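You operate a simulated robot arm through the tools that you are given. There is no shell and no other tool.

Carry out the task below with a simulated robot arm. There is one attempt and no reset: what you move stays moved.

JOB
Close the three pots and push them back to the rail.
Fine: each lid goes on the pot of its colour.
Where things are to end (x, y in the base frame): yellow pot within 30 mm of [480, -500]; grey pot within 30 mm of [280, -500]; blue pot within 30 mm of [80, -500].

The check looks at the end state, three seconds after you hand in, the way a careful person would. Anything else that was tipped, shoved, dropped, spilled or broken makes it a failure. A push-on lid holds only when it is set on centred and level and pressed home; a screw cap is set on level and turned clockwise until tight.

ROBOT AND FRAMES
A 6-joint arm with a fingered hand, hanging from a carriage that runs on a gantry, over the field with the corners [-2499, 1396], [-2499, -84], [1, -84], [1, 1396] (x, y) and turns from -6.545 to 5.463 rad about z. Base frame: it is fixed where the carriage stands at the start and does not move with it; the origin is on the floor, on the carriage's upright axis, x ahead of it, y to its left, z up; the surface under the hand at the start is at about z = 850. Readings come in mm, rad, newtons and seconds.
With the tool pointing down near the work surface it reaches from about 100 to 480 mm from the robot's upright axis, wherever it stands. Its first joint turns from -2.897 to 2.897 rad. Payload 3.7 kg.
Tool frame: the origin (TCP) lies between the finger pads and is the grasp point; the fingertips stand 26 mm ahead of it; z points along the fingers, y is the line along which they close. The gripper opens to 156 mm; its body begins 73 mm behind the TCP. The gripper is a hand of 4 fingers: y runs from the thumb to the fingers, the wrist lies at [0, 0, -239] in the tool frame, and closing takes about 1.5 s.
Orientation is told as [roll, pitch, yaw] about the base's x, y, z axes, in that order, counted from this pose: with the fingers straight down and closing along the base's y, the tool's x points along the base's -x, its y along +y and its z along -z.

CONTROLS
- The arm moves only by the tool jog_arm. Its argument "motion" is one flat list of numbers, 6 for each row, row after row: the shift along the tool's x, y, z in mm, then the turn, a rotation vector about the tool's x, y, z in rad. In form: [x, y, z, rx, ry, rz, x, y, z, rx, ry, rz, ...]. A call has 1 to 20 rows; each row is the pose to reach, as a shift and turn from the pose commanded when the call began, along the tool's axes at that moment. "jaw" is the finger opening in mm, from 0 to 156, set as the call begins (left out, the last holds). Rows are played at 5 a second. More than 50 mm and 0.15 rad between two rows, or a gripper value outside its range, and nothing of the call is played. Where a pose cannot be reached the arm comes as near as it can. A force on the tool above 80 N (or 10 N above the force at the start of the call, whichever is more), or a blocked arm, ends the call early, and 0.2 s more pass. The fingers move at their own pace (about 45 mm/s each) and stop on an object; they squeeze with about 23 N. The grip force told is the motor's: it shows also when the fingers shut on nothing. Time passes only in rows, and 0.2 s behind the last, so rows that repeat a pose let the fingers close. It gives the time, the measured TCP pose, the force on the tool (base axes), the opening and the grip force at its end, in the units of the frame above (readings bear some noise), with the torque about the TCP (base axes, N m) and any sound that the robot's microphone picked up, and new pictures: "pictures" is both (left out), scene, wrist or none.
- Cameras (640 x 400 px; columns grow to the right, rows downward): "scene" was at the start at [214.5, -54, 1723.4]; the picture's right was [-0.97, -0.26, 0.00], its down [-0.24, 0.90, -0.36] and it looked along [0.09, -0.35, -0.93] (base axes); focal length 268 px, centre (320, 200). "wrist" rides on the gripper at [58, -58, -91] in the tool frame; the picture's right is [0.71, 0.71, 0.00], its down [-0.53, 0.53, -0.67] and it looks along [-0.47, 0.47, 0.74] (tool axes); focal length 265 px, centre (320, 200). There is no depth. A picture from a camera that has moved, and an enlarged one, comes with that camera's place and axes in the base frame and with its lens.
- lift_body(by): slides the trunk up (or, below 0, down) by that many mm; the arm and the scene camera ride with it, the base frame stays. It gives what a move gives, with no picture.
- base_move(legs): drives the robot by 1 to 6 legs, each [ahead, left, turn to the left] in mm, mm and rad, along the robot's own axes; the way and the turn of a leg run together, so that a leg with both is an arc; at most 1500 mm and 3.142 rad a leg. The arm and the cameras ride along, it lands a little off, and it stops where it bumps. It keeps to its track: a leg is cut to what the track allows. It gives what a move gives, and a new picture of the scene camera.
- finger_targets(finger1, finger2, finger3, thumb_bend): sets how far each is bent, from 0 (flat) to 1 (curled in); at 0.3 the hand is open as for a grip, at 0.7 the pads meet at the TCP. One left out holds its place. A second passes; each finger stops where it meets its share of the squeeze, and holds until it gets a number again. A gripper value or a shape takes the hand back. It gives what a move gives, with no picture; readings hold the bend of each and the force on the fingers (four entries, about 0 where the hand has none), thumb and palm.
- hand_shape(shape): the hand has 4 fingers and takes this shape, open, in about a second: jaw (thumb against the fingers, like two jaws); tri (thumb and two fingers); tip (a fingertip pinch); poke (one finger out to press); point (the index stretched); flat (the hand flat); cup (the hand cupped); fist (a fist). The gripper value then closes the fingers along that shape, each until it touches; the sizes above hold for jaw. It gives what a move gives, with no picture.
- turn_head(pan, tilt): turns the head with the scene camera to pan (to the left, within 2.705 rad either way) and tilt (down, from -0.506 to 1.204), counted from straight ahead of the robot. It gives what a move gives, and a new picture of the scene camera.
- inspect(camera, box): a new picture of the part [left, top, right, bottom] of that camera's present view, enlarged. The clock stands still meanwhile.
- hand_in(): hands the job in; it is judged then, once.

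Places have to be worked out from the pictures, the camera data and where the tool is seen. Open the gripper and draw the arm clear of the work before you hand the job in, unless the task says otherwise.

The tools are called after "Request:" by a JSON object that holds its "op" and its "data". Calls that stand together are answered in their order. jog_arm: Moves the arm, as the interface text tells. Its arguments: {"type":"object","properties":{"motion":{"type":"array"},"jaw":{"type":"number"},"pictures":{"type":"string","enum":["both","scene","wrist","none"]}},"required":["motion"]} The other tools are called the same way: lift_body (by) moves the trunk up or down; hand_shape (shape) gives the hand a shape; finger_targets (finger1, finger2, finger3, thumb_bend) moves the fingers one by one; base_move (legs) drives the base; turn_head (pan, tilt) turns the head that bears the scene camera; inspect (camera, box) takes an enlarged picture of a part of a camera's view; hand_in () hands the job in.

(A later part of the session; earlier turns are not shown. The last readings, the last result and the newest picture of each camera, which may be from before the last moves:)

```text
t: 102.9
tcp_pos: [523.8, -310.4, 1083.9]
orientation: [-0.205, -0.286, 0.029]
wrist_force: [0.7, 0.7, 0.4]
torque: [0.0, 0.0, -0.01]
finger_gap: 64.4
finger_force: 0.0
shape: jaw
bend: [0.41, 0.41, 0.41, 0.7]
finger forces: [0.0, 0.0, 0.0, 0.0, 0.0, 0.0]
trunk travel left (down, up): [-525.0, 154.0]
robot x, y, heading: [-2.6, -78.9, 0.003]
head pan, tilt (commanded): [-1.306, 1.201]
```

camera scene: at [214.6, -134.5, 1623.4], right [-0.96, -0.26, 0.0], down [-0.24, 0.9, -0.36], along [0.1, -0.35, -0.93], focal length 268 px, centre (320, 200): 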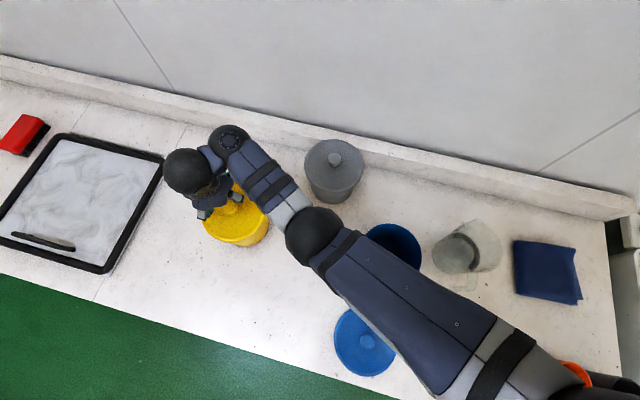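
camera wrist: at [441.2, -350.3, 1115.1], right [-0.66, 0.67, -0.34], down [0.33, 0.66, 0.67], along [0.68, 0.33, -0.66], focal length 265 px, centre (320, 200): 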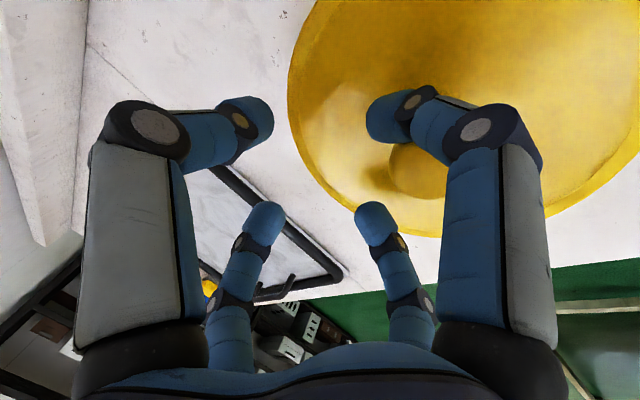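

Now clear at z 1084. I'll send a null move to see what pose the controller is actually holding before navigating again.

Request:
{"op": "jog_arm", "data": {"motion": [0, 0, 0, 0, 0, 0, 0, 0, 0, 0, 0, 0], "pictures": "wrist"}}

```text
t: 103.5
tcp_pos: [523.2, -311.0, 1083.7]
orientation: [-0.203, -0.287, 0.029]
wrist_force: [0.2, 0.3, -0.8]
torque: [0.01, 0.01, 0.0]
finger_gap: 64.4
finger_force: 0.1
shape: jaw
bend: [0.41, 0.41, 0.41, 0.7]
finger forces: [0.0, 0.0, 0.1, 0.0, 0.1, 0.0]
trunk travel left (down, up): [-525.0, 154.0]
robot x, y, heading: [-0.2, -77.0, -0.002]
head pan, tilt (commanded): [-1.306, 1.201]
camera wrist: at [441.2, -350.6, 1165.1], right [-0.66, 0.67, -0.34], down [0.33, 0.66, 0.67], along [0.68, 0.33, -0.66], focal length 265 px, centre (320, 200)
```

wrist: 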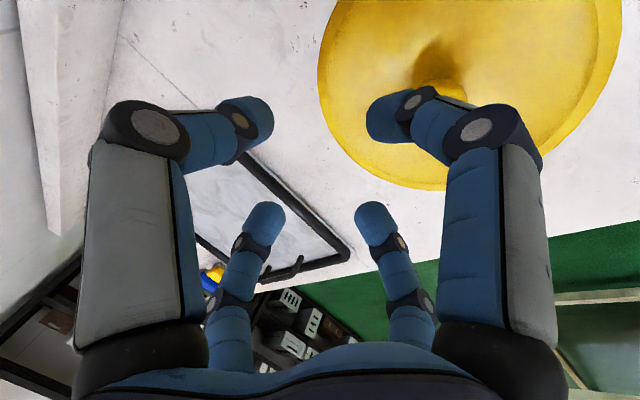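

The controller holds the measured pose. I'll shift horizontally back over the yellow knob and then down to z ≈ 1056.

Request:
{"op": "jog_arm", "data": {"motion": [9, 4.4, -3.6, 0, 0, 0, 20, 10, -8, 0, 0, 0, 33, 16.4, -13.4, 0, 0, 0, 44.5, 21.9, -17.9, 0, 0, 0, 48, 24.5, -5, 0, 0, 0, 52.3, 27.3, 8.2, 0, 0, 0, 52.3, 27.3, 8.2, 0, 0, 0], "jaw": 64}}

Request:
{"op": "inspect", "data": {"camera": "wrist", "box": [180, 0, 460, 240]}}

```text
t: 105.1
tcp_pos: [495.4, -294.6, 1041.9]
orientation: [-0.208, -0.288, 0.029]
wrist_force: [-9.2, 1.1, 28.1]
torque: [-0.15, 0.79, -0.1]
finger_gap: 63.5
finger_force: 0.1
shape: jaw
bend: [0.86, 0.41, 0.41, 0.7]
finger forces: [28.1, 0.0, 0.0, 0.0, 0.1, 0.0]
out of reach, approached as far as the arm can: row 1, 2, 3, 4, 5, 6, 7
trunk travel left (down, up): [-525.0, 154.0]
robot x, y, heading: [0.8, -81.0, 0.0]
head pan, tilt (commanded): [-1.306, 1.201]
camera scene: at [214.8, -134.8, 1673.8], right [-0.96, -0.26, 0.0], down [-0.24, 0.9, -0.36], along [0.1, -0.35, -0.93], focal length 268 px, centre (320, 200)
camera wrist: at [413.0, -333.8, 1123.0], right [-0.66, 0.67, -0.34], down [0.33, 0.66, 0.67], along [0.68, 0.33, -0.66], focal length 265 px, centre (320, 200)
```

scene: 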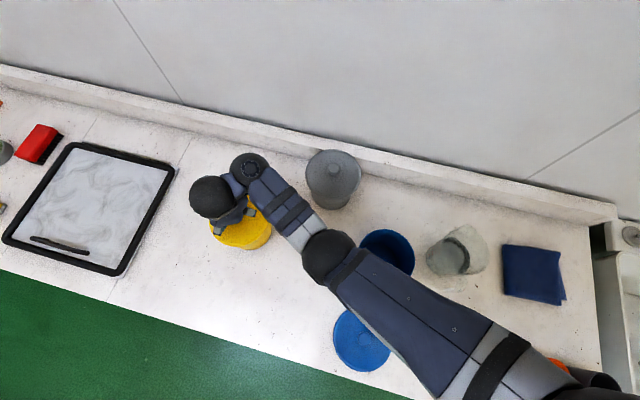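
wrist: 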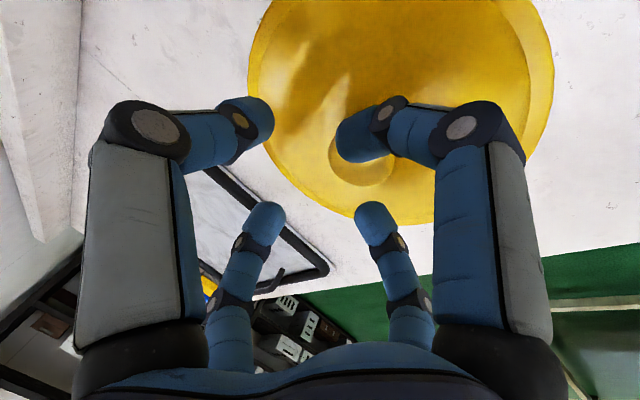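

```text
1.67 times, centred on (320, 120) of wrist
camera zoom: at [413.0, -333.8, 1123.0], right [-0.66, 0.67, -0.34], down [0.33, 0.66, 0.67], along [0.68, 0.33, -0.66], focal length 442 px, centre (320, 333)
```

zoom: 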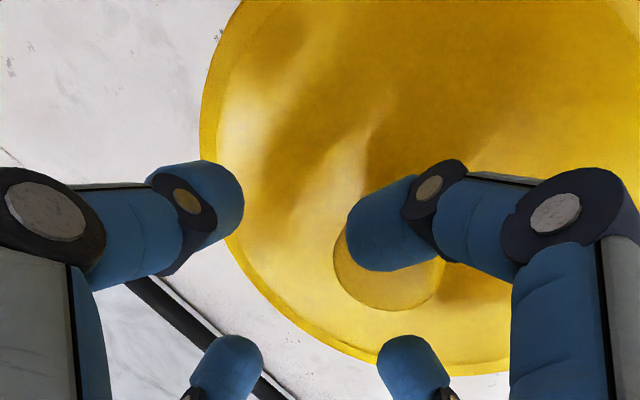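

The arm can't hold this lean at that height; a finger came to rest on the knob. From now on I'll make the vertical moves with the trunk: raising it 50 mm lifts the hand straight off.

Request:
{"op": "lift_body", "data": {"by": 50}}

Request:
{"op": "jog_arm", "data": {"motion": [0, 0, 0, 0, 0, 0, 0, 0, 0, 0, 0, 0]}}

Request:
{"op": "inspect", "data": {"camera": "wrist", "box": [180, 0, 460, 240]}}

```text
t: 106.0
tcp_pos: [494.5, -291.5, 1089.3]
orientation: [-0.203, -0.283, 0.029]
wrist_force: [0.1, 0.0, -0.9]
torque: [0.0, 0.01, 0.0]
finger_gap: 63.9
finger_force: 0.0
shape: jaw
bend: [0.41, 0.41, 0.41, 0.7]
finger forces: [0.0, 0.1, 0.0, 0.1, 0.1, 0.1]
trunk travel left (down, up): [-575.0, 104.0]
robot x, y, heading: [1.5, -78.6, 0.003]
head pan, tilt (commanded): [-1.306, 1.201]
```

```text
t: 106.6
tcp_pos: [496.2, -292.6, 1089.7]
orientation: [-0.205, -0.288, 0.026]
wrist_force: [0.0, 0.3, -0.1]
torque: [0.0, -0.01, -0.03]
finger_gap: 64.0
finger_force: 0.0
shape: jaw
bend: [0.41, 0.41, 0.41, 0.7]
finger forces: [0.0, 0.0, 0.1, 0.0, 0.0, 0.0]
trunk travel left (down, up): [-575.0, 104.0]
robot x, y, heading: [2.9, -81.6, -0.002]
head pan, tilt (commanded): [-1.306, 1.201]
camera scene: at [214.7, -134.4, 1723.4], right [-0.96, -0.26, 0.0], down [-0.24, 0.9, -0.36], along [0.1, -0.35, -0.93], focal length 268 px, centre (320, 200)
camera wrist: at [412.3, -332.5, 1171.2], right [-0.66, 0.67, -0.34], down [0.33, 0.66, 0.67], along [0.68, 0.33, -0.66], focal length 265 px, centre (320, 200)
```

scene: 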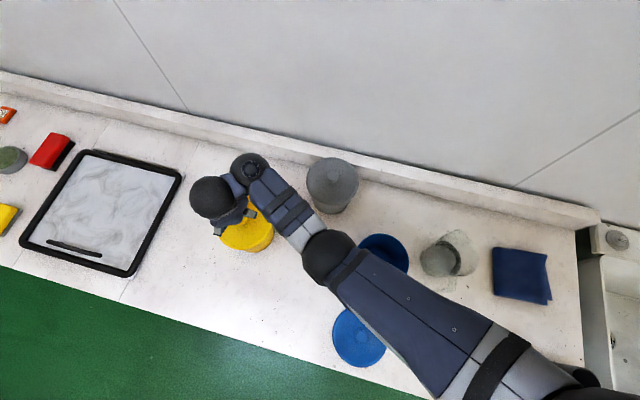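
wrist: 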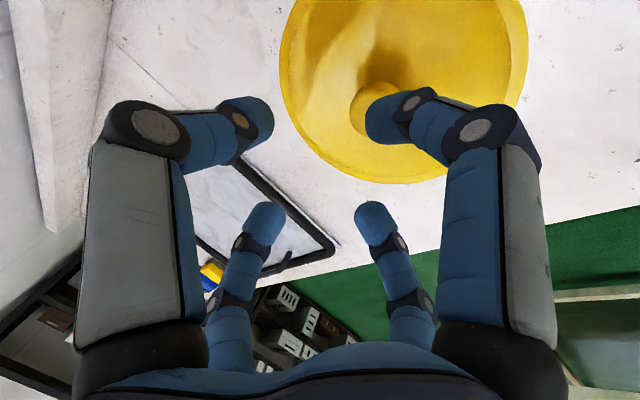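

```text
1.67 times, centred on (320, 120) of wrist
camera zoom: at [412.3, -332.5, 1171.2], right [-0.66, 0.67, -0.34], down [0.33, 0.66, 0.67], along [0.68, 0.33, -0.66], focal length 442 px, centre (320, 333)
```

zoom: 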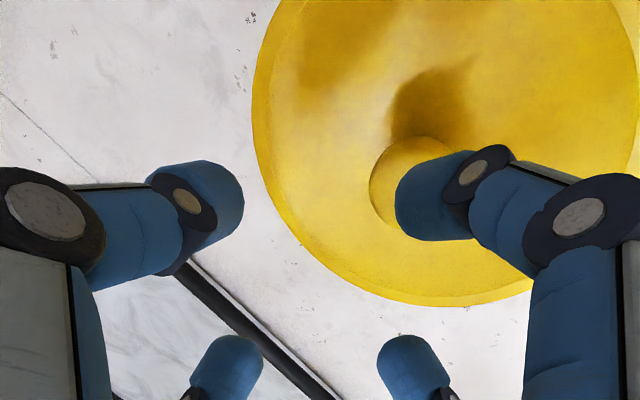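

Clear again at z 1090, and the yellow pot is essentially where it was. At this trunk height the pose over the knob is well within reach, so I'll line up at (478, −288, 1066).

Request:
{"op": "jog_arm", "data": {"motion": [6, 2, 4, 0, 0, 0, 12, 4, 8, 0, 0, 0, 18, 6, 12.5, 0, 0, 0, 23.3, 8.1, 16.3, 0, 0, 0, 23.3, 8.1, 16.3, 0, 0, 0], "jaw": 60}}

Request:
{"op": "inspect", "data": {"camera": "wrist", "box": [180, 0, 460, 240]}}

```text
t: 107.8
tcp_pos: [475.9, -288.5, 1066.7]
orientation: [-0.204, -0.286, 0.028]
wrist_force: [0.4, -0.9, 0.0]
torque: [-0.01, -0.01, -0.02]
finger_gap: 60.5
finger_force: 0.0
shape: jaw
bend: [0.42, 0.42, 0.42, 0.7]
finger forces: [0.0, 0.1, 0.1, 0.0, 0.1, 0.0]
trunk travel left (down, up): [-575.0, 104.0]
robot x, y, heading: [1.2, -79.7, 0.0]
head pan, tilt (commanded): [-1.306, 1.201]
camera scene: at [214.6, -134.4, 1723.4], right [-0.96, -0.26, 0.0], down [-0.24, 0.9, -0.36], along [0.1, -0.35, -0.93], focal length 268 px, centre (320, 200)
camera wrist: at [393.6, -328.5, 1147.7], right [-0.66, 0.67, -0.34], down [0.33, 0.66, 0.67], along [0.68, 0.33, -0.66], focal length 265 px, centre (320, 200)
```

scene: 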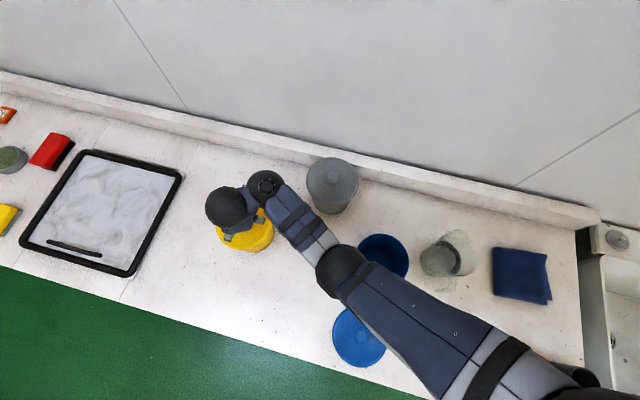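
wrist: 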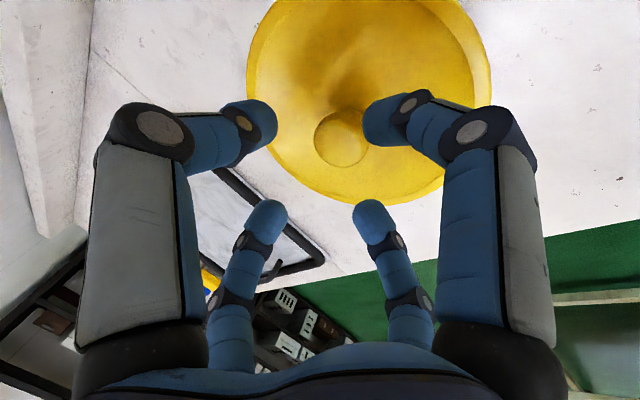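

```text
1.67 times, centred on (320, 120) of wrist
camera zoom: at [393.6, -328.5, 1147.7], right [-0.66, 0.67, -0.34], down [0.33, 0.66, 0.67], along [0.68, 0.33, -0.66], focal length 442 px, centre (320, 333)
```

zoom: 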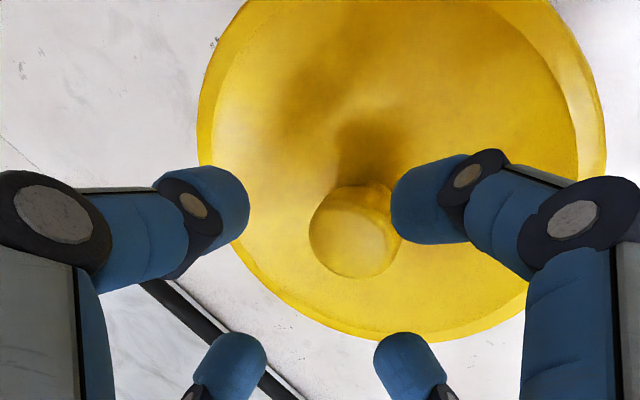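

The knob appears at about (484, −291). I'll shift 3 mm in x, narrow the fingers a little, then lower the trunk 46 mm so the fingers come straight down around the knob.

Request:
{"op": "jog_arm", "data": {"motion": [-1.5, 0, 0.4, 0, 0, 0, -2.9, 0.1, 0.8, 0, 0, 0, -2.9, 0.1, 0.8, 0, 0, 0], "jaw": 54, "pictures": "none"}}

Request:
{"op": "lift_body", "data": {"by": -30}}

Request:
{"op": "inspect", "data": {"camera": "wrist", "box": [180, 0, 460, 240]}}

```text
t: 108.6
tcp_pos: [480.0, -288.3, 1066.9]
orientation: [-0.203, -0.288, 0.028]
wrist_force: [0.6, 0.3, 0.0]
torque: [0.0, -0.03, 0.01]
finger_gap: 54.6
finger_force: 0.0
shape: jaw
bend: [0.45, 0.45, 0.45, 0.7]
finger forces: [0.1, 0.0, 0.1, 0.0, 0.0, 0.1]
trunk travel left (down, up): [-575.0, 104.0]
robot x, y, heading: [5.1, -80.8, 0.002]
head pan, tilt (commanded): [-1.306, 1.201]
```

```text
t: 109.4
tcp_pos: [479.6, -287.7, 1037.5]
orientation: [-0.206, -0.284, 0.028]
wrist_force: [0.4, -0.2, 0.8]
torque: [0.0, -0.01, 0.04]
finger_gap: 54.3
finger_force: 0.0
shape: jaw
bend: [0.45, 0.45, 0.45, 0.7]
finger forces: [0.0, 0.0, 0.0, 0.0, 0.0, 0.1]
trunk travel left (down, up): [-545.0, 134.0]
robot x, y, heading: [-0.0, -81.1, -0.002]
head pan, tilt (commanded): [-1.306, 1.201]
```

```text
1.67 times, centred on (320, 120) of wrist
camera zoom: at [397.3, -328.3, 1118.2], right [-0.66, 0.67, -0.34], down [0.33, 0.66, 0.67], along [0.68, 0.33, -0.66], focal length 442 px, centre (320, 333)
```

zoom: 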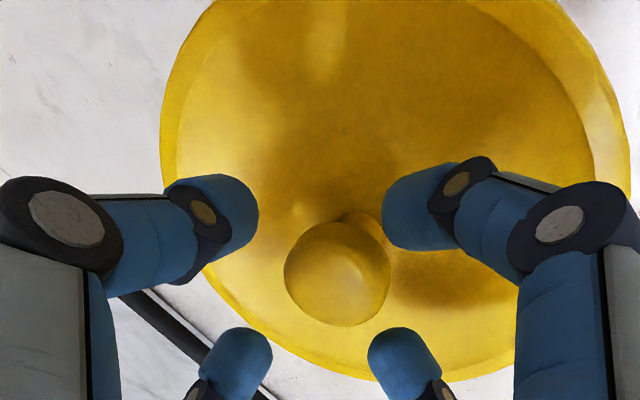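

The knob is between the four fingers with room on all sides. Lowering the trunk another 16 mm.

Request:
{"op": "lift_body", "data": {"by": -16}}

Request:
{"op": "inspect", "data": {"camera": "wrist", "box": [180, 0, 460, 240]}}

```text
t: 110.0
tcp_pos: [480.0, -289.1, 1020.8]
orientation: [-0.203, -0.286, 0.027]
wrist_force: [-0.3, 0.0, 0.2]
torque: [0.01, -0.01, -0.01]
finger_gap: 54.4
finger_force: 0.1
shape: jaw
bend: [0.45, 0.45, 0.45, 0.7]
finger forces: [0.4, 0.0, 0.1, 0.1, 0.1, 0.0]
trunk travel left (down, up): [-529.0, 150.0]
robot x, y, heading: [3.0, -85.0, -0.004]
head pan, tilt (commanded): [-1.306, 1.201]
```

```text
1.67 times, centred on (320, 120) of wrist
camera zoom: at [397.4, -328.3, 1102.3], right [-0.66, 0.67, -0.34], down [0.33, 0.66, 0.67], along [0.68, 0.33, -0.66], focal length 442 px, centre (320, 333)
```

zoom: 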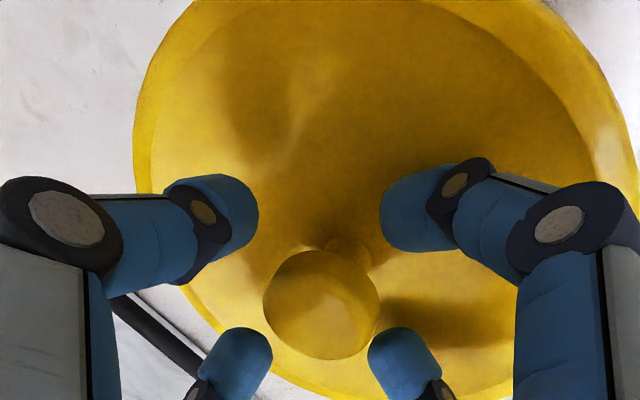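

The knob sits in the same place relative to the hand as in the earlier grips. Closing gently to a 20 mm gap around its neck.

Request:
{"op": "jog_arm", "data": {"motion": [0, 0, 0, 0, 0, 0, 0, 0, 0, 0, 0, 0, 0, 0, 0, 0, 0, 0, 0, 0, 0, 0, 0, 0, 0, 0, 0, 0, 0, 0, 0, 0, 0, 0, 0, 0], "jaw": 20, "pictures": "wrist"}}

Request:
{"op": "inspect", "data": {"camera": "scene", "box": [200, 170, 290, 260]}}

```text
t: 111.4
tcp_pos: [480.0, -288.0, 1022.5]
orientation: [-0.205, -0.286, 0.028]
wrist_force: [0.4, 0.0, -0.7]
torque: [-0.09, -0.05, 0.01]
finger_gap: 24.7
finger_force: 22.8
shape: jaw
bend: [0.75, 0.76, 0.76, 0.69]
finger forces: [17.8, 17.0, 20.3, 0.1, 20.8, 0.0]
trunk travel left (down, up): [-529.0, 150.0]
robot x, y, heading: [-1.9, -79.0, -0.0]
head pan, tilt (commanded): [-1.306, 1.201]
camera wrist: at [397.2, -328.3, 1102.2], right [-0.66, 0.67, -0.34], down [0.33, 0.66, 0.67], along [0.68, 0.33, -0.66], focal length 265 px, centre (320, 200)
```

wrist: 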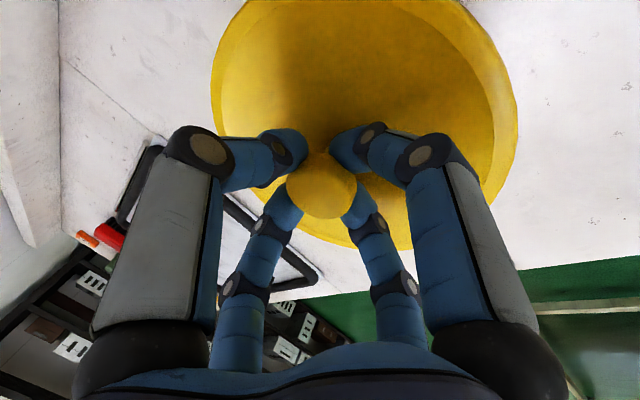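

```text
4.44 times, centred on (245, 215) of scene
camera zoom: at [214.6, -134.4, 1677.3], right [-0.96, -0.26, 0.0], down [-0.24, 0.9, -0.36], along [0.1, -0.35, -0.93], focal length 1191 px, centre (653, 133)
```

zoom: 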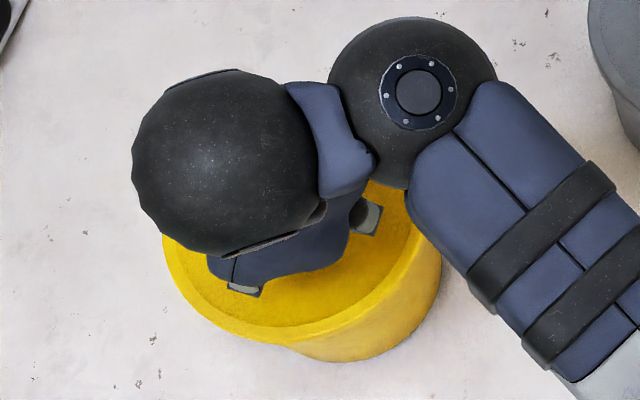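

Gripped without disturbing the pot. I'll slide it the first 100 mm toward the rail in 10 mm rows and check.

Request:
{"op": "jog_arm", "data": {"motion": [0.5, -5, 0.9, 0, 0, 0, 1.3, -14, 2.5, 0, 0, 0, 2.2, -24, 4.3, 0, 0, 0, 3.2, -34, 6.1, 0, 0, 0, 4.1, -44, 7.9, 0, 0, 0, 5, -54, 9.6, 0, 0, 0, 6, -64, 11.4, 0, 0, 0, 6.9, -74, 13.2, 0, 0, 0, 7.8, -84, 15, 0, 0, 0, 8.7, -93, 16.6, 0, 0, 0, 9.2, -98.3, 17.6, 0, 0, 0, 9.2, -98.3, 17.6, 0, 0, 0]}}

Request:
{"op": "inspect", "data": {"camera": "scene", "box": [200, 130, 310, 240]}}

```text
t: 114.0
tcp_pos: [472.2, -387.7, 1022.8]
orientation: [-0.197, -0.293, 0.029]
wrist_force: [0.0, -0.6, -2.8]
torque: [-0.03, -0.03, 0.0]
finger_gap: 20.7
finger_force: 23.5
shape: jaw
bend: [0.78, 0.79, 0.79, 0.65]
finger forces: [0.5, 1.0, 0.1, 0.0, 0.0, 0.1]
out of reach, approached as far as the arm can: row 5, 6, 7, 8, 9, 10, 11
trunk travel left (down, up): [-529.0, 150.0]
robot x, y, heading: [0.4, -78.9, 0.0]
head pan, tilt (commanded): [-1.306, 1.201]
camera scene: at [214.5, -134.4, 1677.3], right [-0.96, -0.26, 0.0], down [-0.24, 0.9, -0.36], along [0.09, -0.35, -0.93], focal length 268 px, centre (320, 200)
camera wrist: at [389.6, -428.6, 1102.8], right [-0.66, 0.67, -0.34], down [0.33, 0.66, 0.68], along [0.68, 0.34, -0.65], focal length 265 px, centre (320, 200)
```

scene: 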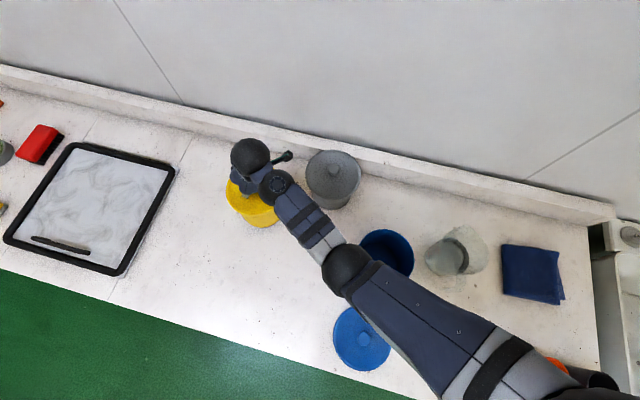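
wrist: 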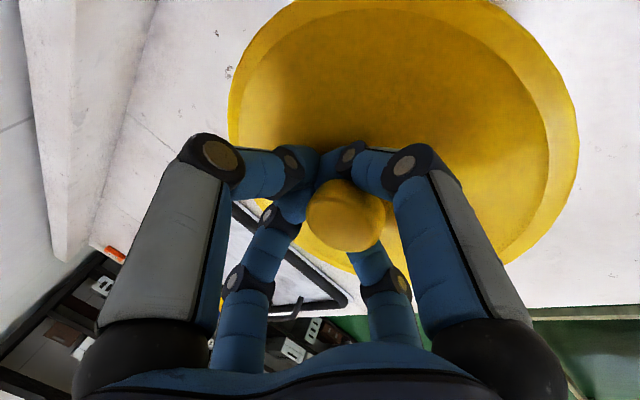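

```text
3.64 times, centred on (255, 185) of scene
camera zoom: at [214.5, -134.4, 1677.3], right [-0.96, -0.26, 0.0], down [-0.24, 0.9, -0.36], along [0.09, -0.35, -0.93], focal length 974 px, centre (556, 254)
```

zoom: 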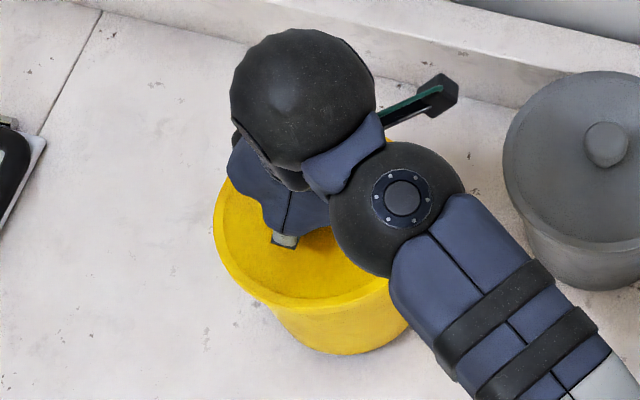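

The pot followed to about (479, −383), still upright, although the arm's solver struggled mid-way and the grip loosened. I'll re-tighten the fingers before the next stretch and check.

Request:
{"op": "jog_arm", "data": {"motion": [0, 0, 0, 0, 0, 0, 0, 0, 0, 0, 0, 0, 0, 0, 0, 0, 0, 0, 0, 0, 0, 0, 0, 0, 0, 0, 0, 0, 0, 0], "jaw": 10, "pictures": "wrist"}}

Request:
{"op": "inspect", "data": {"camera": "wrist", "box": [180, 60, 460, 300]}}

```text
t: 115.2
tcp_pos: [470.9, -388.0, 1023.5]
orientation: [-0.196, -0.293, 0.029]
wrist_force: [0.1, -0.4, -2.4]
torque: [-0.1, -0.04, 0.0]
finger_gap: 10.2
finger_force: 0.0
shape: jaw
bend: [0.73, 0.73, 0.73, 0.7]
finger forces: [1.1, 4.4, 0.1, 0.1, 0.0, 0.0]
trunk travel left (down, up): [-529.0, 150.0]
robot x, y, heading: [1.4, -83.7, -0.0]
head pan, tilt (commanded): [-1.306, 1.201]
camera wrist: at [389.6, -428.5, 1102.8], right [-0.66, 0.67, -0.34], down [0.33, 0.66, 0.68], along [0.68, 0.34, -0.65], focal length 265 px, centre (320, 200)
```

wrist: 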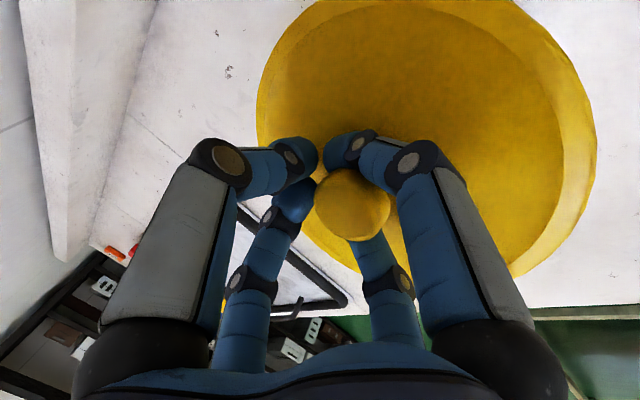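

```text
1.67 times, centred on (320, 180) of wrist
camera zoom: at [389.6, -428.5, 1102.8], right [-0.66, 0.67, -0.34], down [0.33, 0.66, 0.68], along [0.68, 0.34, -0.65], focal length 442 px, centre (320, 233)
```

zoom: 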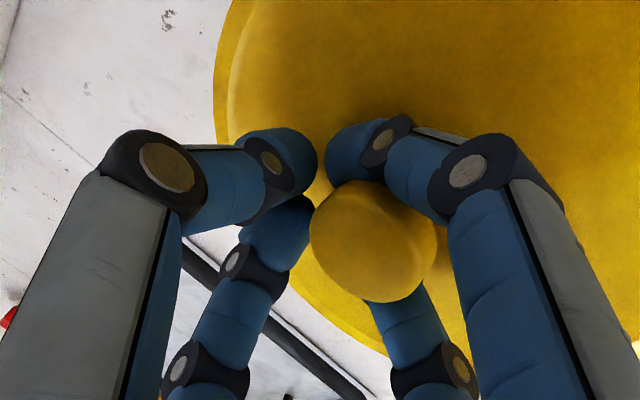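

The knob has slipped toward one side of the fingers, so this grip is no good. I'll open up again to free it and recentre.

Request:
{"op": "jog_arm", "data": {"motion": [0, 0, 0, 0, 0, 0, 0, 0, 0, 0, 0, 0, 0, 0, 0, 0, 0, 0, 0, 0, 0, 0, 0, 0, 0, 0, 0, 0, 0, 0], "jaw": 64, "pictures": "both"}}

Request:
{"op": "inspect", "data": {"camera": "scene", "box": [200, 130, 310, 240]}}

```text
t: 116.4
tcp_pos: [474.0, -387.7, 1023.5]
orientation: [-0.198, -0.294, 0.029]
wrist_force: [1.3, -0.3, 1.4]
torque: [-0.12, 0.05, 0.01]
finger_gap: 62.9
finger_force: 0.1
shape: jaw
bend: [0.43, 0.42, 0.41, 0.7]
finger forces: [1.4, 7.1, 0.0, 0.0, 0.0, 0.0]
trunk travel left (down, up): [-529.0, 150.0]
robot x, y, heading: [0.5, -82.0, 0.002]
head pan, tilt (commanded): [-1.306, 1.201]
camera scene: at [214.8, -134.5, 1677.5], right [-0.96, -0.26, 0.0], down [-0.24, 0.9, -0.36], along [0.1, -0.35, -0.93], focal length 268 px, centre (320, 200)
camera wrist: at [390.3, -428.8, 1103.5], right [-0.66, 0.67, -0.34], down [0.32, 0.66, 0.68], along [0.68, 0.34, -0.65], focal length 265 px, centre (320, 200)
```

scene: 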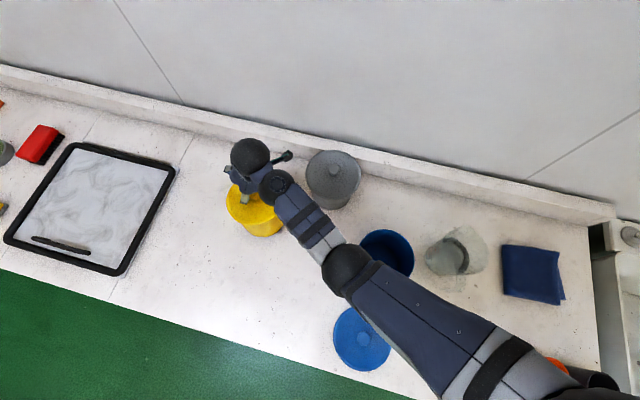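
wrist: 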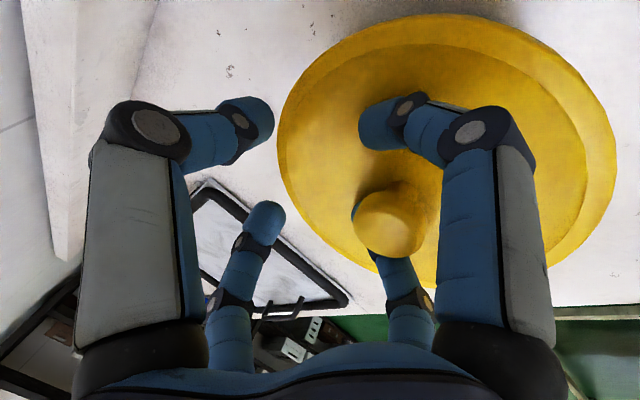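

```text
3.64 times, centred on (255, 185) of scene
camera zoom: at [214.8, -134.5, 1677.5], right [-0.96, -0.26, 0.0], down [-0.24, 0.9, -0.36], along [0.1, -0.35, -0.93], focal length 974 px, centre (556, 254)
```

zoom: 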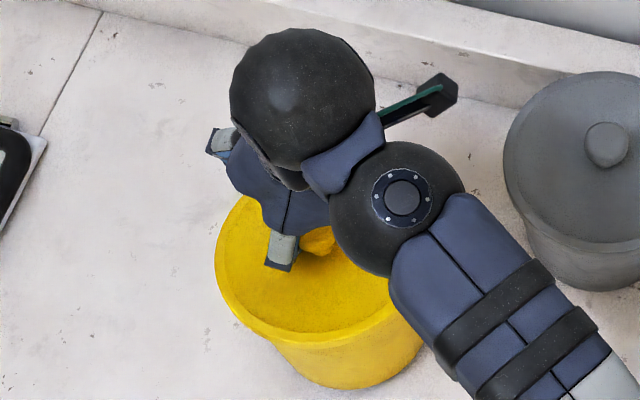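

Opening nudged the pot about 25 mm toward +y with one finger still against the knob. I'll ease the hand 12 mm toward the rail to break contact, then lift with the trunk.

Request:
{"op": "jog_arm", "data": {"motion": [0.1, -3, 0.6, 0, 0, 0, 0.2, -7, 1.4, 0, 0, 0, 0.3, -11.8, 2.3, 0, 0, 0, 0.3, -11.8, 2.3, 0, 0, 0], "pictures": "wrist"}}

```text
t: 117.4
tcp_pos: [474.8, -400.5, 1022.2]
orientation: [-0.204, -0.289, 0.028]
wrist_force: [-0.1, 1.7, 14.8]
torque: [0.28, 0.06, 0.02]
finger_gap: 63.2
finger_force: 0.1
shape: jaw
bend: [0.42, 0.82, 0.41, 0.7]
finger forces: [4.3, 10.8, 0.0, 0.0, 0.0, 0.1]
out of reach, approached as far as the arm can: row 1, 2
trunk travel left (down, up): [-529.0, 150.0]
robot x, y, heading: [-3.7, -80.3, -0.004]
head pan, tilt (commanded): [-1.306, 1.201]
camera wrist: at [391.1, -440.2, 1103.5], right [-0.66, 0.67, -0.34], down [0.33, 0.66, 0.67], along [0.68, 0.33, -0.66], focal length 265 px, centre (320, 200)
```

wrist: 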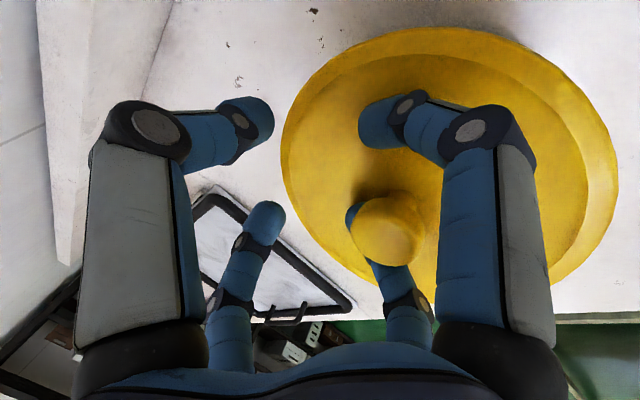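

Some fingers are loaded (a fingertip is pressing on the lid). I'll lift the trunk just 10 mm and look at forces before continuing.

Request:
{"op": "lift_body", "data": {"by": 8}}

Request:
{"op": "inspect", "data": {"camera": "wrist", "box": [240, 0, 640, 320]}}

Request:
{"op": "inspect", "data": {"camera": "scene", "box": [210, 150, 300, 240]}}

```text
t: 118.0
tcp_pos: [471.1, -399.5, 1028.5]
orientation: [-0.201, -0.284, 0.024]
wrist_force: [-0.2, 0.2, -0.9]
torque: [0.01, -0.02, 0.0]
finger_gap: 63.6
finger_force: 0.0
shape: jaw
bend: [0.41, 0.41, 0.41, 0.7]
finger forces: [0.0, 0.0, 0.1, 0.1, 0.0, 0.0]
trunk travel left (down, up): [-537.0, 142.0]
robot x, y, heading: [-0.8, -81.0, 0.0]
head pan, tilt (commanded): [-1.306, 1.201]
```

```text
1.25 times, centred on (440, 160) of wrist
camera zoom: at [389.4, -439.6, 1109.7], right [-0.66, 0.68, -0.33], down [0.33, 0.66, 0.68], along [0.68, 0.33, -0.66], focal length 332 px, centre (170, 250)
```

zoom: 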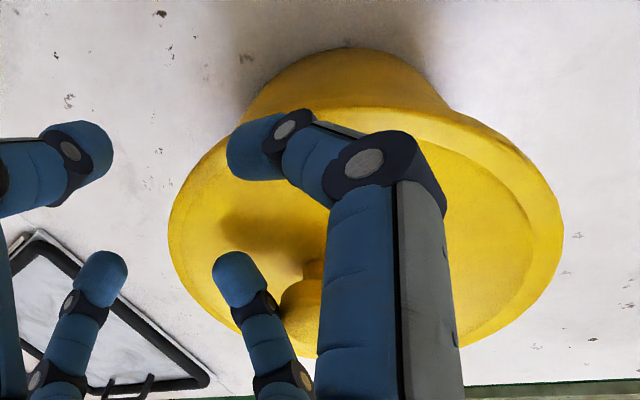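

```text
4.44 times, centred on (255, 195) of scene
camera zoom: at [214.6, -134.5, 1685.3], right [-0.96, -0.26, 0.0], down [-0.24, 0.9, -0.36], along [0.1, -0.35, -0.93], focal length 1191 px, centre (609, 222)
```

zoom: 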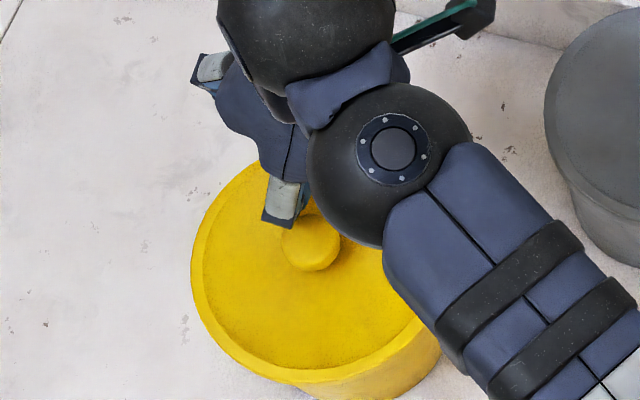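

All forces are gone and the pot stands upright near (459, −329). I'll raise the trunk to its start height, then bring the hand back to vertical over the yellow knob, since vertical grips have been reliable.

Request:
{"op": "lift_body", "data": {"by": 38}}

Request:
{"op": "jog_arm", "data": {"motion": [0, 0, 0, 0, 0, 0, 0, 0, 0, 0, 0, 0]}}

Request:
{"op": "inspect", "data": {"camera": "scene", "box": [210, 150, 310, 250]}}

```text
t: 118.8
tcp_pos: [472.9, -399.5, 1067.3]
orientation: [-0.202, -0.287, 0.029]
wrist_force: [0.0, -0.3, -0.7]
torque: [0.02, 0.03, -0.01]
finger_gap: 63.9
finger_force: 0.0
shape: jaw
bend: [0.41, 0.41, 0.41, 0.7]
finger forces: [0.0, 0.0, 0.0, 0.1, 0.0, 0.0]
trunk travel left (down, up): [-575.0, 104.0]
robot x, y, heading: [-1.0, -79.7, -0.005]
head pan, tilt (commanded): [-1.306, 1.201]
```

```text
t: 119.4
tcp_pos: [472.2, -399.6, 1067.3]
orientation: [-0.202, -0.287, 0.028]
wrist_force: [0.7, 0.3, 0.8]
torque: [0.01, 0.01, 0.02]
finger_gap: 63.4
finger_force: 0.1
shape: jaw
bend: [0.41, 0.41, 0.41, 0.7]
finger forces: [0.0, 0.1, 0.1, 0.0, 0.1, 0.0]
trunk travel left (down, up): [-575.0, 104.0]
robot x, y, heading: [3.8, -80.9, 0.0]
head pan, tilt (commanded): [-1.306, 1.201]
camera scene: at [214.7, -134.4, 1723.4], right [-0.96, -0.26, 0.0], down [-0.24, 0.9, -0.36], along [0.1, -0.35, -0.93], focal length 268 px, centre (320, 200)
camera wrist: at [390.0, -439.8, 1148.6], right [-0.66, 0.67, -0.34], down [0.33, 0.66, 0.67], along [0.68, 0.33, -0.66], focal length 265 px, centre (320, 200)
```

scene: 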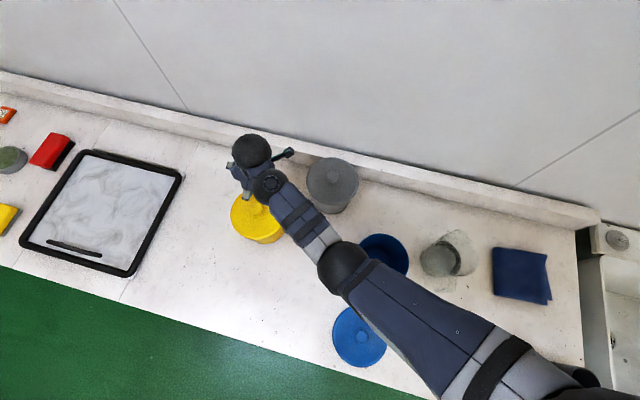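
wrist: 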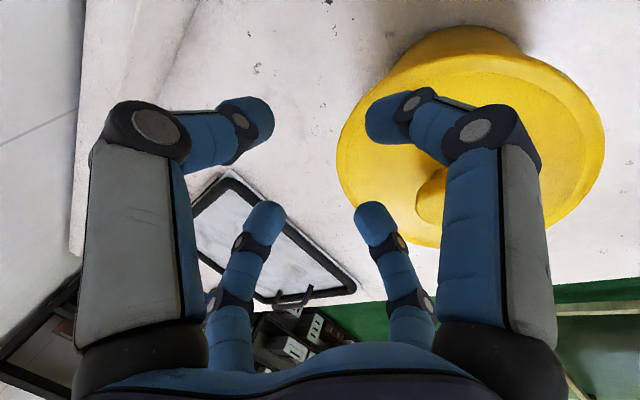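

```text
4.00 times, centred on (260, 200) of scene
camera zoom: at [214.7, -134.4, 1723.4], right [-0.96, -0.26, 0.0], down [-0.24, 0.9, -0.36], along [0.1, -0.35, -0.93], focal length 1072 px, centre (560, 200)
```

zoom: 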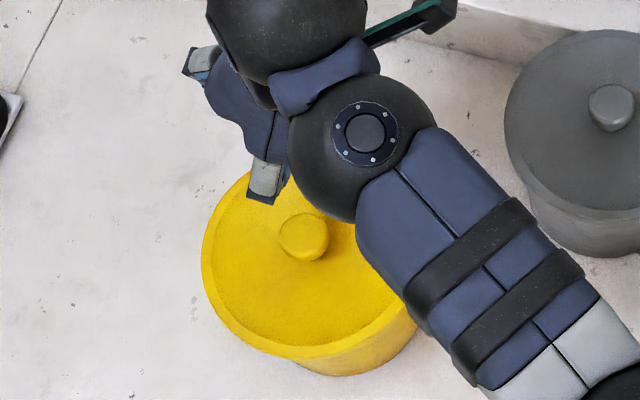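

The yellow knob measures about (456, −328). Rotating the hand upright while moving over it at safe height.

Request:
{"op": "jog_arm", "data": {"motion": [1.5, 6, -1.3, -0.02, 0.03, 0, 4, 16, -3.2, -0.05, 0.07, 0, 6.5, 27, -5.4, -0.08, 0.115, 0, 9, 38, -7.6, -0.11, 0.16, 0, 11.5, 48, -9.7, -0.14, 0.205, 0, 14, 58, -11.7, -0.17, 0.25, 0, 16.4, 69.1, -13.9, -0.198, 0.29, -0.001, 16.4, 69.1, -13.9, -0.198, 0.29, -0.001, 16.4, 69.1, -13.9, -0.198, 0.29, -0.001], "jaw": 80}}

Request:
{"op": "inspect", "data": {"camera": "wrist", "box": [180, 0, 460, 240]}}

```text
t: 121.4
tcp_pos: [472.0, -332.1, 1058.0]
orientation: [0.029, -0.03, -0.003]
wrist_force: [-0.2, 0.4, 0.2]
torque: [0.0, -0.01, 0.03]
finger_gap: 79.7
finger_force: 0.1
shape: jaw
bend: [0.36, 0.36, 0.36, 0.7]
finger forces: [0.1, 0.1, 0.0, 0.0, 0.0, 0.1]
out of reach, approached as far as the arm can: row 4, 5, 6, 7, 8
trunk travel left (down, up): [-575.0, 104.0]
robot x, y, heading: [-3.3, -78.7, 0.0]
head pan, tilt (commanded): [-1.306, 1.201]
camera scene: at [214.6, -134.4, 1723.4], right [-0.96, -0.26, 0.0], down [-0.24, 0.9, -0.36], along [0.1, -0.35, -0.93], focal length 268 px, centre (320, 200)
camera wrist: at [411.3, -391.7, 1146.7], right [-0.71, 0.71, 0.0], down [0.51, 0.51, 0.7], along [0.49, 0.49, -0.72], focal length 265 px, centre (320, 200)
```

scene: 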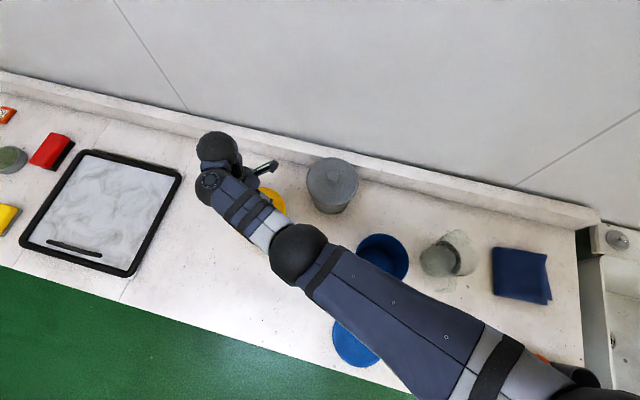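
wrist: 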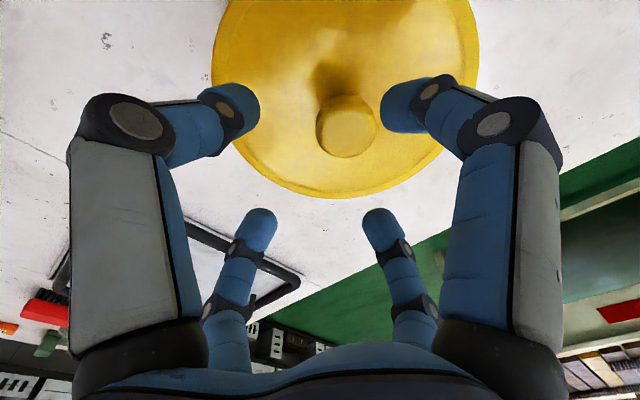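

```text
1.67 times, centred on (320, 120) of wrist
camera zoom: at [411.3, -391.7, 1146.7], right [-0.71, 0.71, 0.0], down [0.51, 0.51, 0.7], along [0.49, 0.49, -0.72], focal length 442 px, centre (320, 333)
```

zoom: 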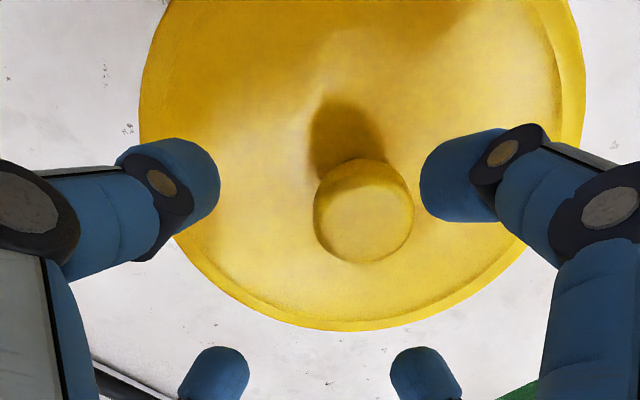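

The last row was accepted; the arm seems to be still settling. A null move will show where it ends up.

Request:
{"op": "jog_arm", "data": {"motion": [0, 0, 0, 0, 0, 0, 0, 0, 0, 0, 0, 0, 0, 0, 0, 0, 0, 0], "pictures": "wrist"}}

Request:
{"op": "inspect", "data": {"camera": "wrist", "box": [180, 0, 460, 240]}}

```text
t: 122.2
tcp_pos: [470.2, -331.3, 1058.6]
orientation: [0.031, -0.028, -0.001]
wrist_force: [1.2, -0.1, -0.1]
torque: [-0.03, -0.01, -0.02]
finger_gap: 79.5
finger_force: 0.1
shape: jaw
bend: [0.36, 0.36, 0.36, 0.7]
finger forces: [0.0, 0.1, 0.0, 0.0, 0.0, 0.0]
trunk travel left (down, up): [-575.0, 104.0]
robot x, y, heading: [0.3, -79.8, 0.001]
head pan, tilt (commanded): [-1.306, 1.201]
camera wrist: at [411.3, -391.7, 1146.6], right [-0.71, 0.71, 0.0], down [0.51, 0.51, 0.7], along [0.49, 0.49, -0.72], focal length 265 px, centre (320, 200)
```

wrist: 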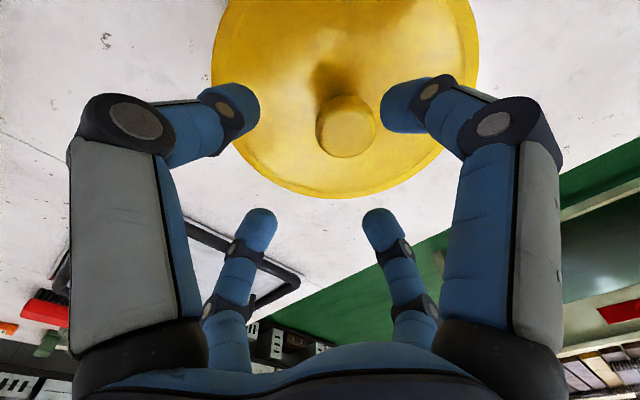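

```text
1.67 times, centred on (320, 120) of wrist
camera zoom: at [411.3, -391.7, 1146.6], right [-0.71, 0.71, 0.0], down [0.51, 0.51, 0.7], along [0.49, 0.49, -0.72], focal length 442 px, centre (320, 333)
```

zoom: 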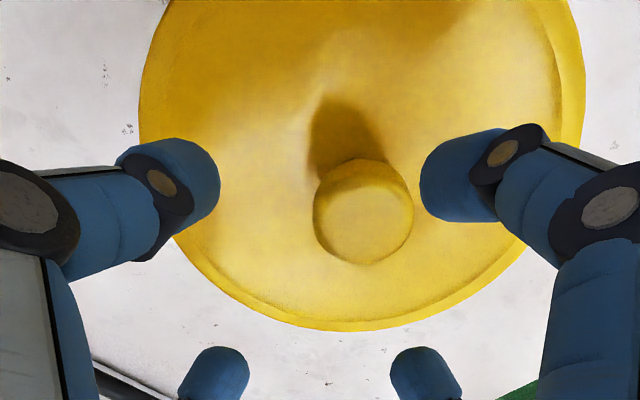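

The hand settled at (470, −332) with a slight tilt. I'll straighten it and shift 16 mm in −x so that it is over the knob at about (454, −328).

Request:
{"op": "jog_arm", "data": {"motion": [4, 0.8, 0, 0.008, 0.008, 0, 8, 1.6, -0.2, 0.015, 0.015, 0, 12, 2.4, -0.3, 0.022, 0.022, 0, 16.5, 3.2, -0.4, 0.03, 0.029, 0, 16.5, 3.2, -0.4, 0.03, 0.029, 0, 16.5, 3.2, -0.4, 0.03, 0.029, 0], "pictures": "wrist"}}

Request:
{"op": "inspect", "data": {"camera": "wrist", "box": [180, 0, 460, 240]}}

```text
t: 123.6
tcp_pos: [455.6, -333.3, 1053.3]
orientation: [-0.029, 0.032, -0.001]
wrist_force: [0.6, 0.0, -0.5]
torque: [-0.01, 0.0, 0.01]
finger_gap: 79.5
finger_force: 0.1
shape: jaw
bend: [0.36, 0.36, 0.36, 0.7]
finger forces: [0.0, 0.0, 0.0, 0.0, 0.0, 0.0]
out of reach, approached as far as the arm can: row 1, 2, 3, 4, 5, 6
trunk travel left (down, up): [-575.0, 104.0]
robot x, y, heading: [1.3, -80.2, -0.002]
head pan, tilt (commanded): [-1.306, 1.201]
camera wrist: at [400.9, -388.4, 1148.4], right [-0.71, 0.71, 0.0], down [0.55, 0.54, 0.64], along [0.45, 0.45, -0.77], focal length 265 px, centre (320, 200)
```

wrist: 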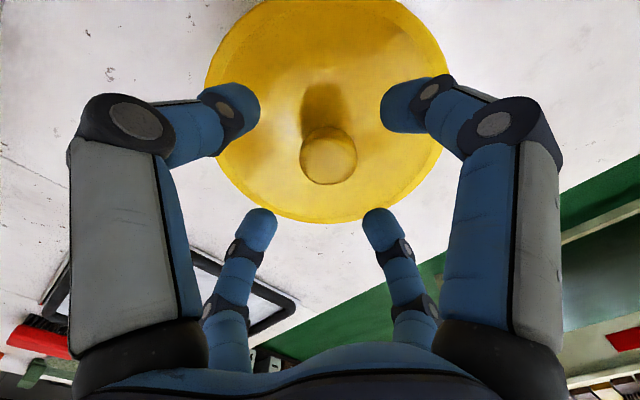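

```text
1.67 times, centred on (320, 120) of wrist
camera zoom: at [400.9, -388.4, 1148.4], right [-0.71, 0.71, 0.0], down [0.55, 0.54, 0.64], along [0.45, 0.45, -0.77], focal length 442 px, centre (320, 333)
```

zoom: 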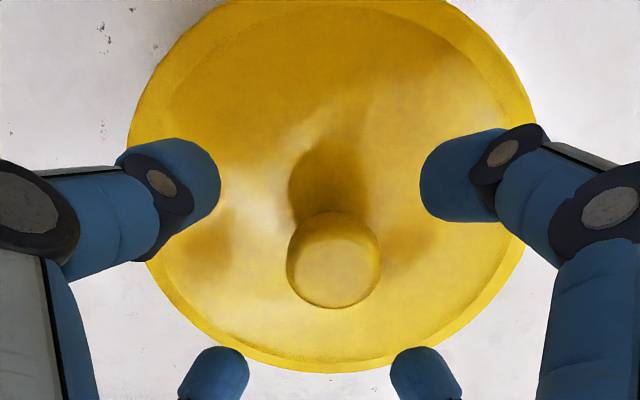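

The arm has drifted into an awkward wrist branch (the commanded pose isn't met). I'll raise the trunk 60 mm, pull in to a comfortable mid-range pose so the joints can unwind, and start again from there.

Request:
{"op": "lift_body", "data": {"by": 60}}

Request:
{"op": "jog_arm", "data": {"motion": [10, 8, 4, 0, 0, 0, 25, 20, 10, 0, 0, 0, 40, 35, 16, 0, 0, 0, 55, 50, 22, 0, 0, 0, 70, 65, 28, 0, 0, 0, 85, 80, 34, 0, 0, 0, 85, 80, 34, 0, 0, 0, 85, 80, 34, 0, 0, 0]}}

```text
t: 124.6
tcp_pos: [455.5, -334.5, 1114.4]
orientation: [-0.031, 0.029, -0.001]
wrist_force: [-0.1, -0.3, -0.6]
torque: [0.01, -0.02, 0.01]
finger_gap: 79.4
finger_force: 0.1
shape: jaw
bend: [0.36, 0.36, 0.36, 0.7]
finger forces: [0.0, 0.0, 0.1, 0.1, 0.0, 0.0]
trunk travel left (down, up): [-635.0, 44.0]
robot x, y, heading: [-0.1, -80.0, -0.004]
head pan, tilt (commanded): [-1.306, 1.201]
```

```text
t: 126.4
tcp_pos: [426.2, -285.2, 1056.2]
orientation: [-0.027, 0.033, -0.001]
wrist_force: [0.2, 0.1, -0.1]
torque: [-0.01, 0.04, -0.03]
finger_gap: 79.7
finger_force: 0.1
shape: jaw
bend: [0.36, 0.36, 0.36, 0.7]
finger forces: [0.0, 0.0, 0.0, 0.0, 0.0, 0.1]
out of reach, approached as far as the arm can: row 1, 2, 3, 4, 5, 6, 7, 8
trunk travel left (down, up): [-635.0, 44.0]
robot x, y, heading: [-1.6, -82.2, -0.002]
head pan, tilt (commanded): [-1.306, 1.201]
camera scene: at [214.6, -134.4, 1783.4], right [-0.96, -0.26, 0.0], down [-0.24, 0.9, -0.36], along [0.1, -0.35, -0.93], focal length 268 px, centre (320, 200)
camera wrist: at [371.9, -340.9, 1151.1], right [-0.71, 0.71, 0.0], down [0.55, 0.54, 0.64], along [0.45, 0.45, -0.77], focal length 265 px, centre (320, 200)
```

scene: 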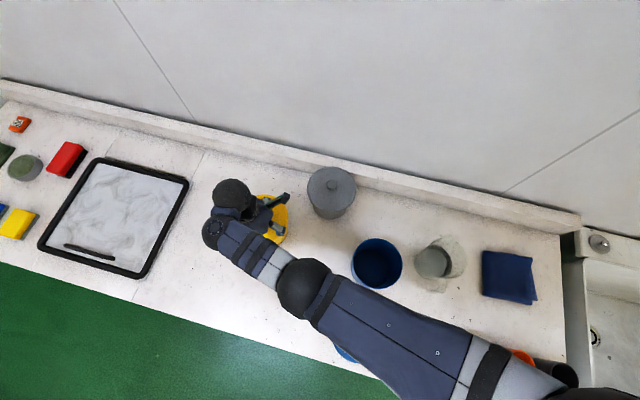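
wrist: 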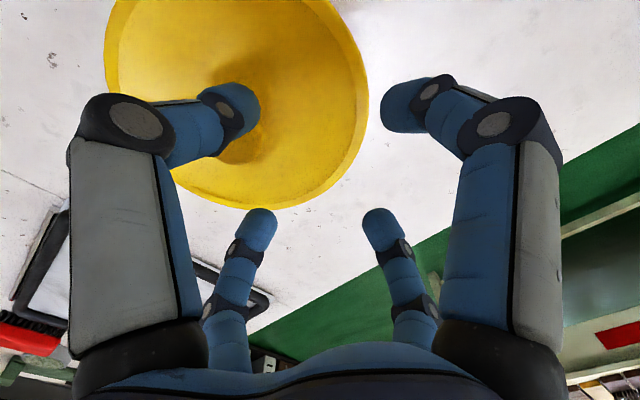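

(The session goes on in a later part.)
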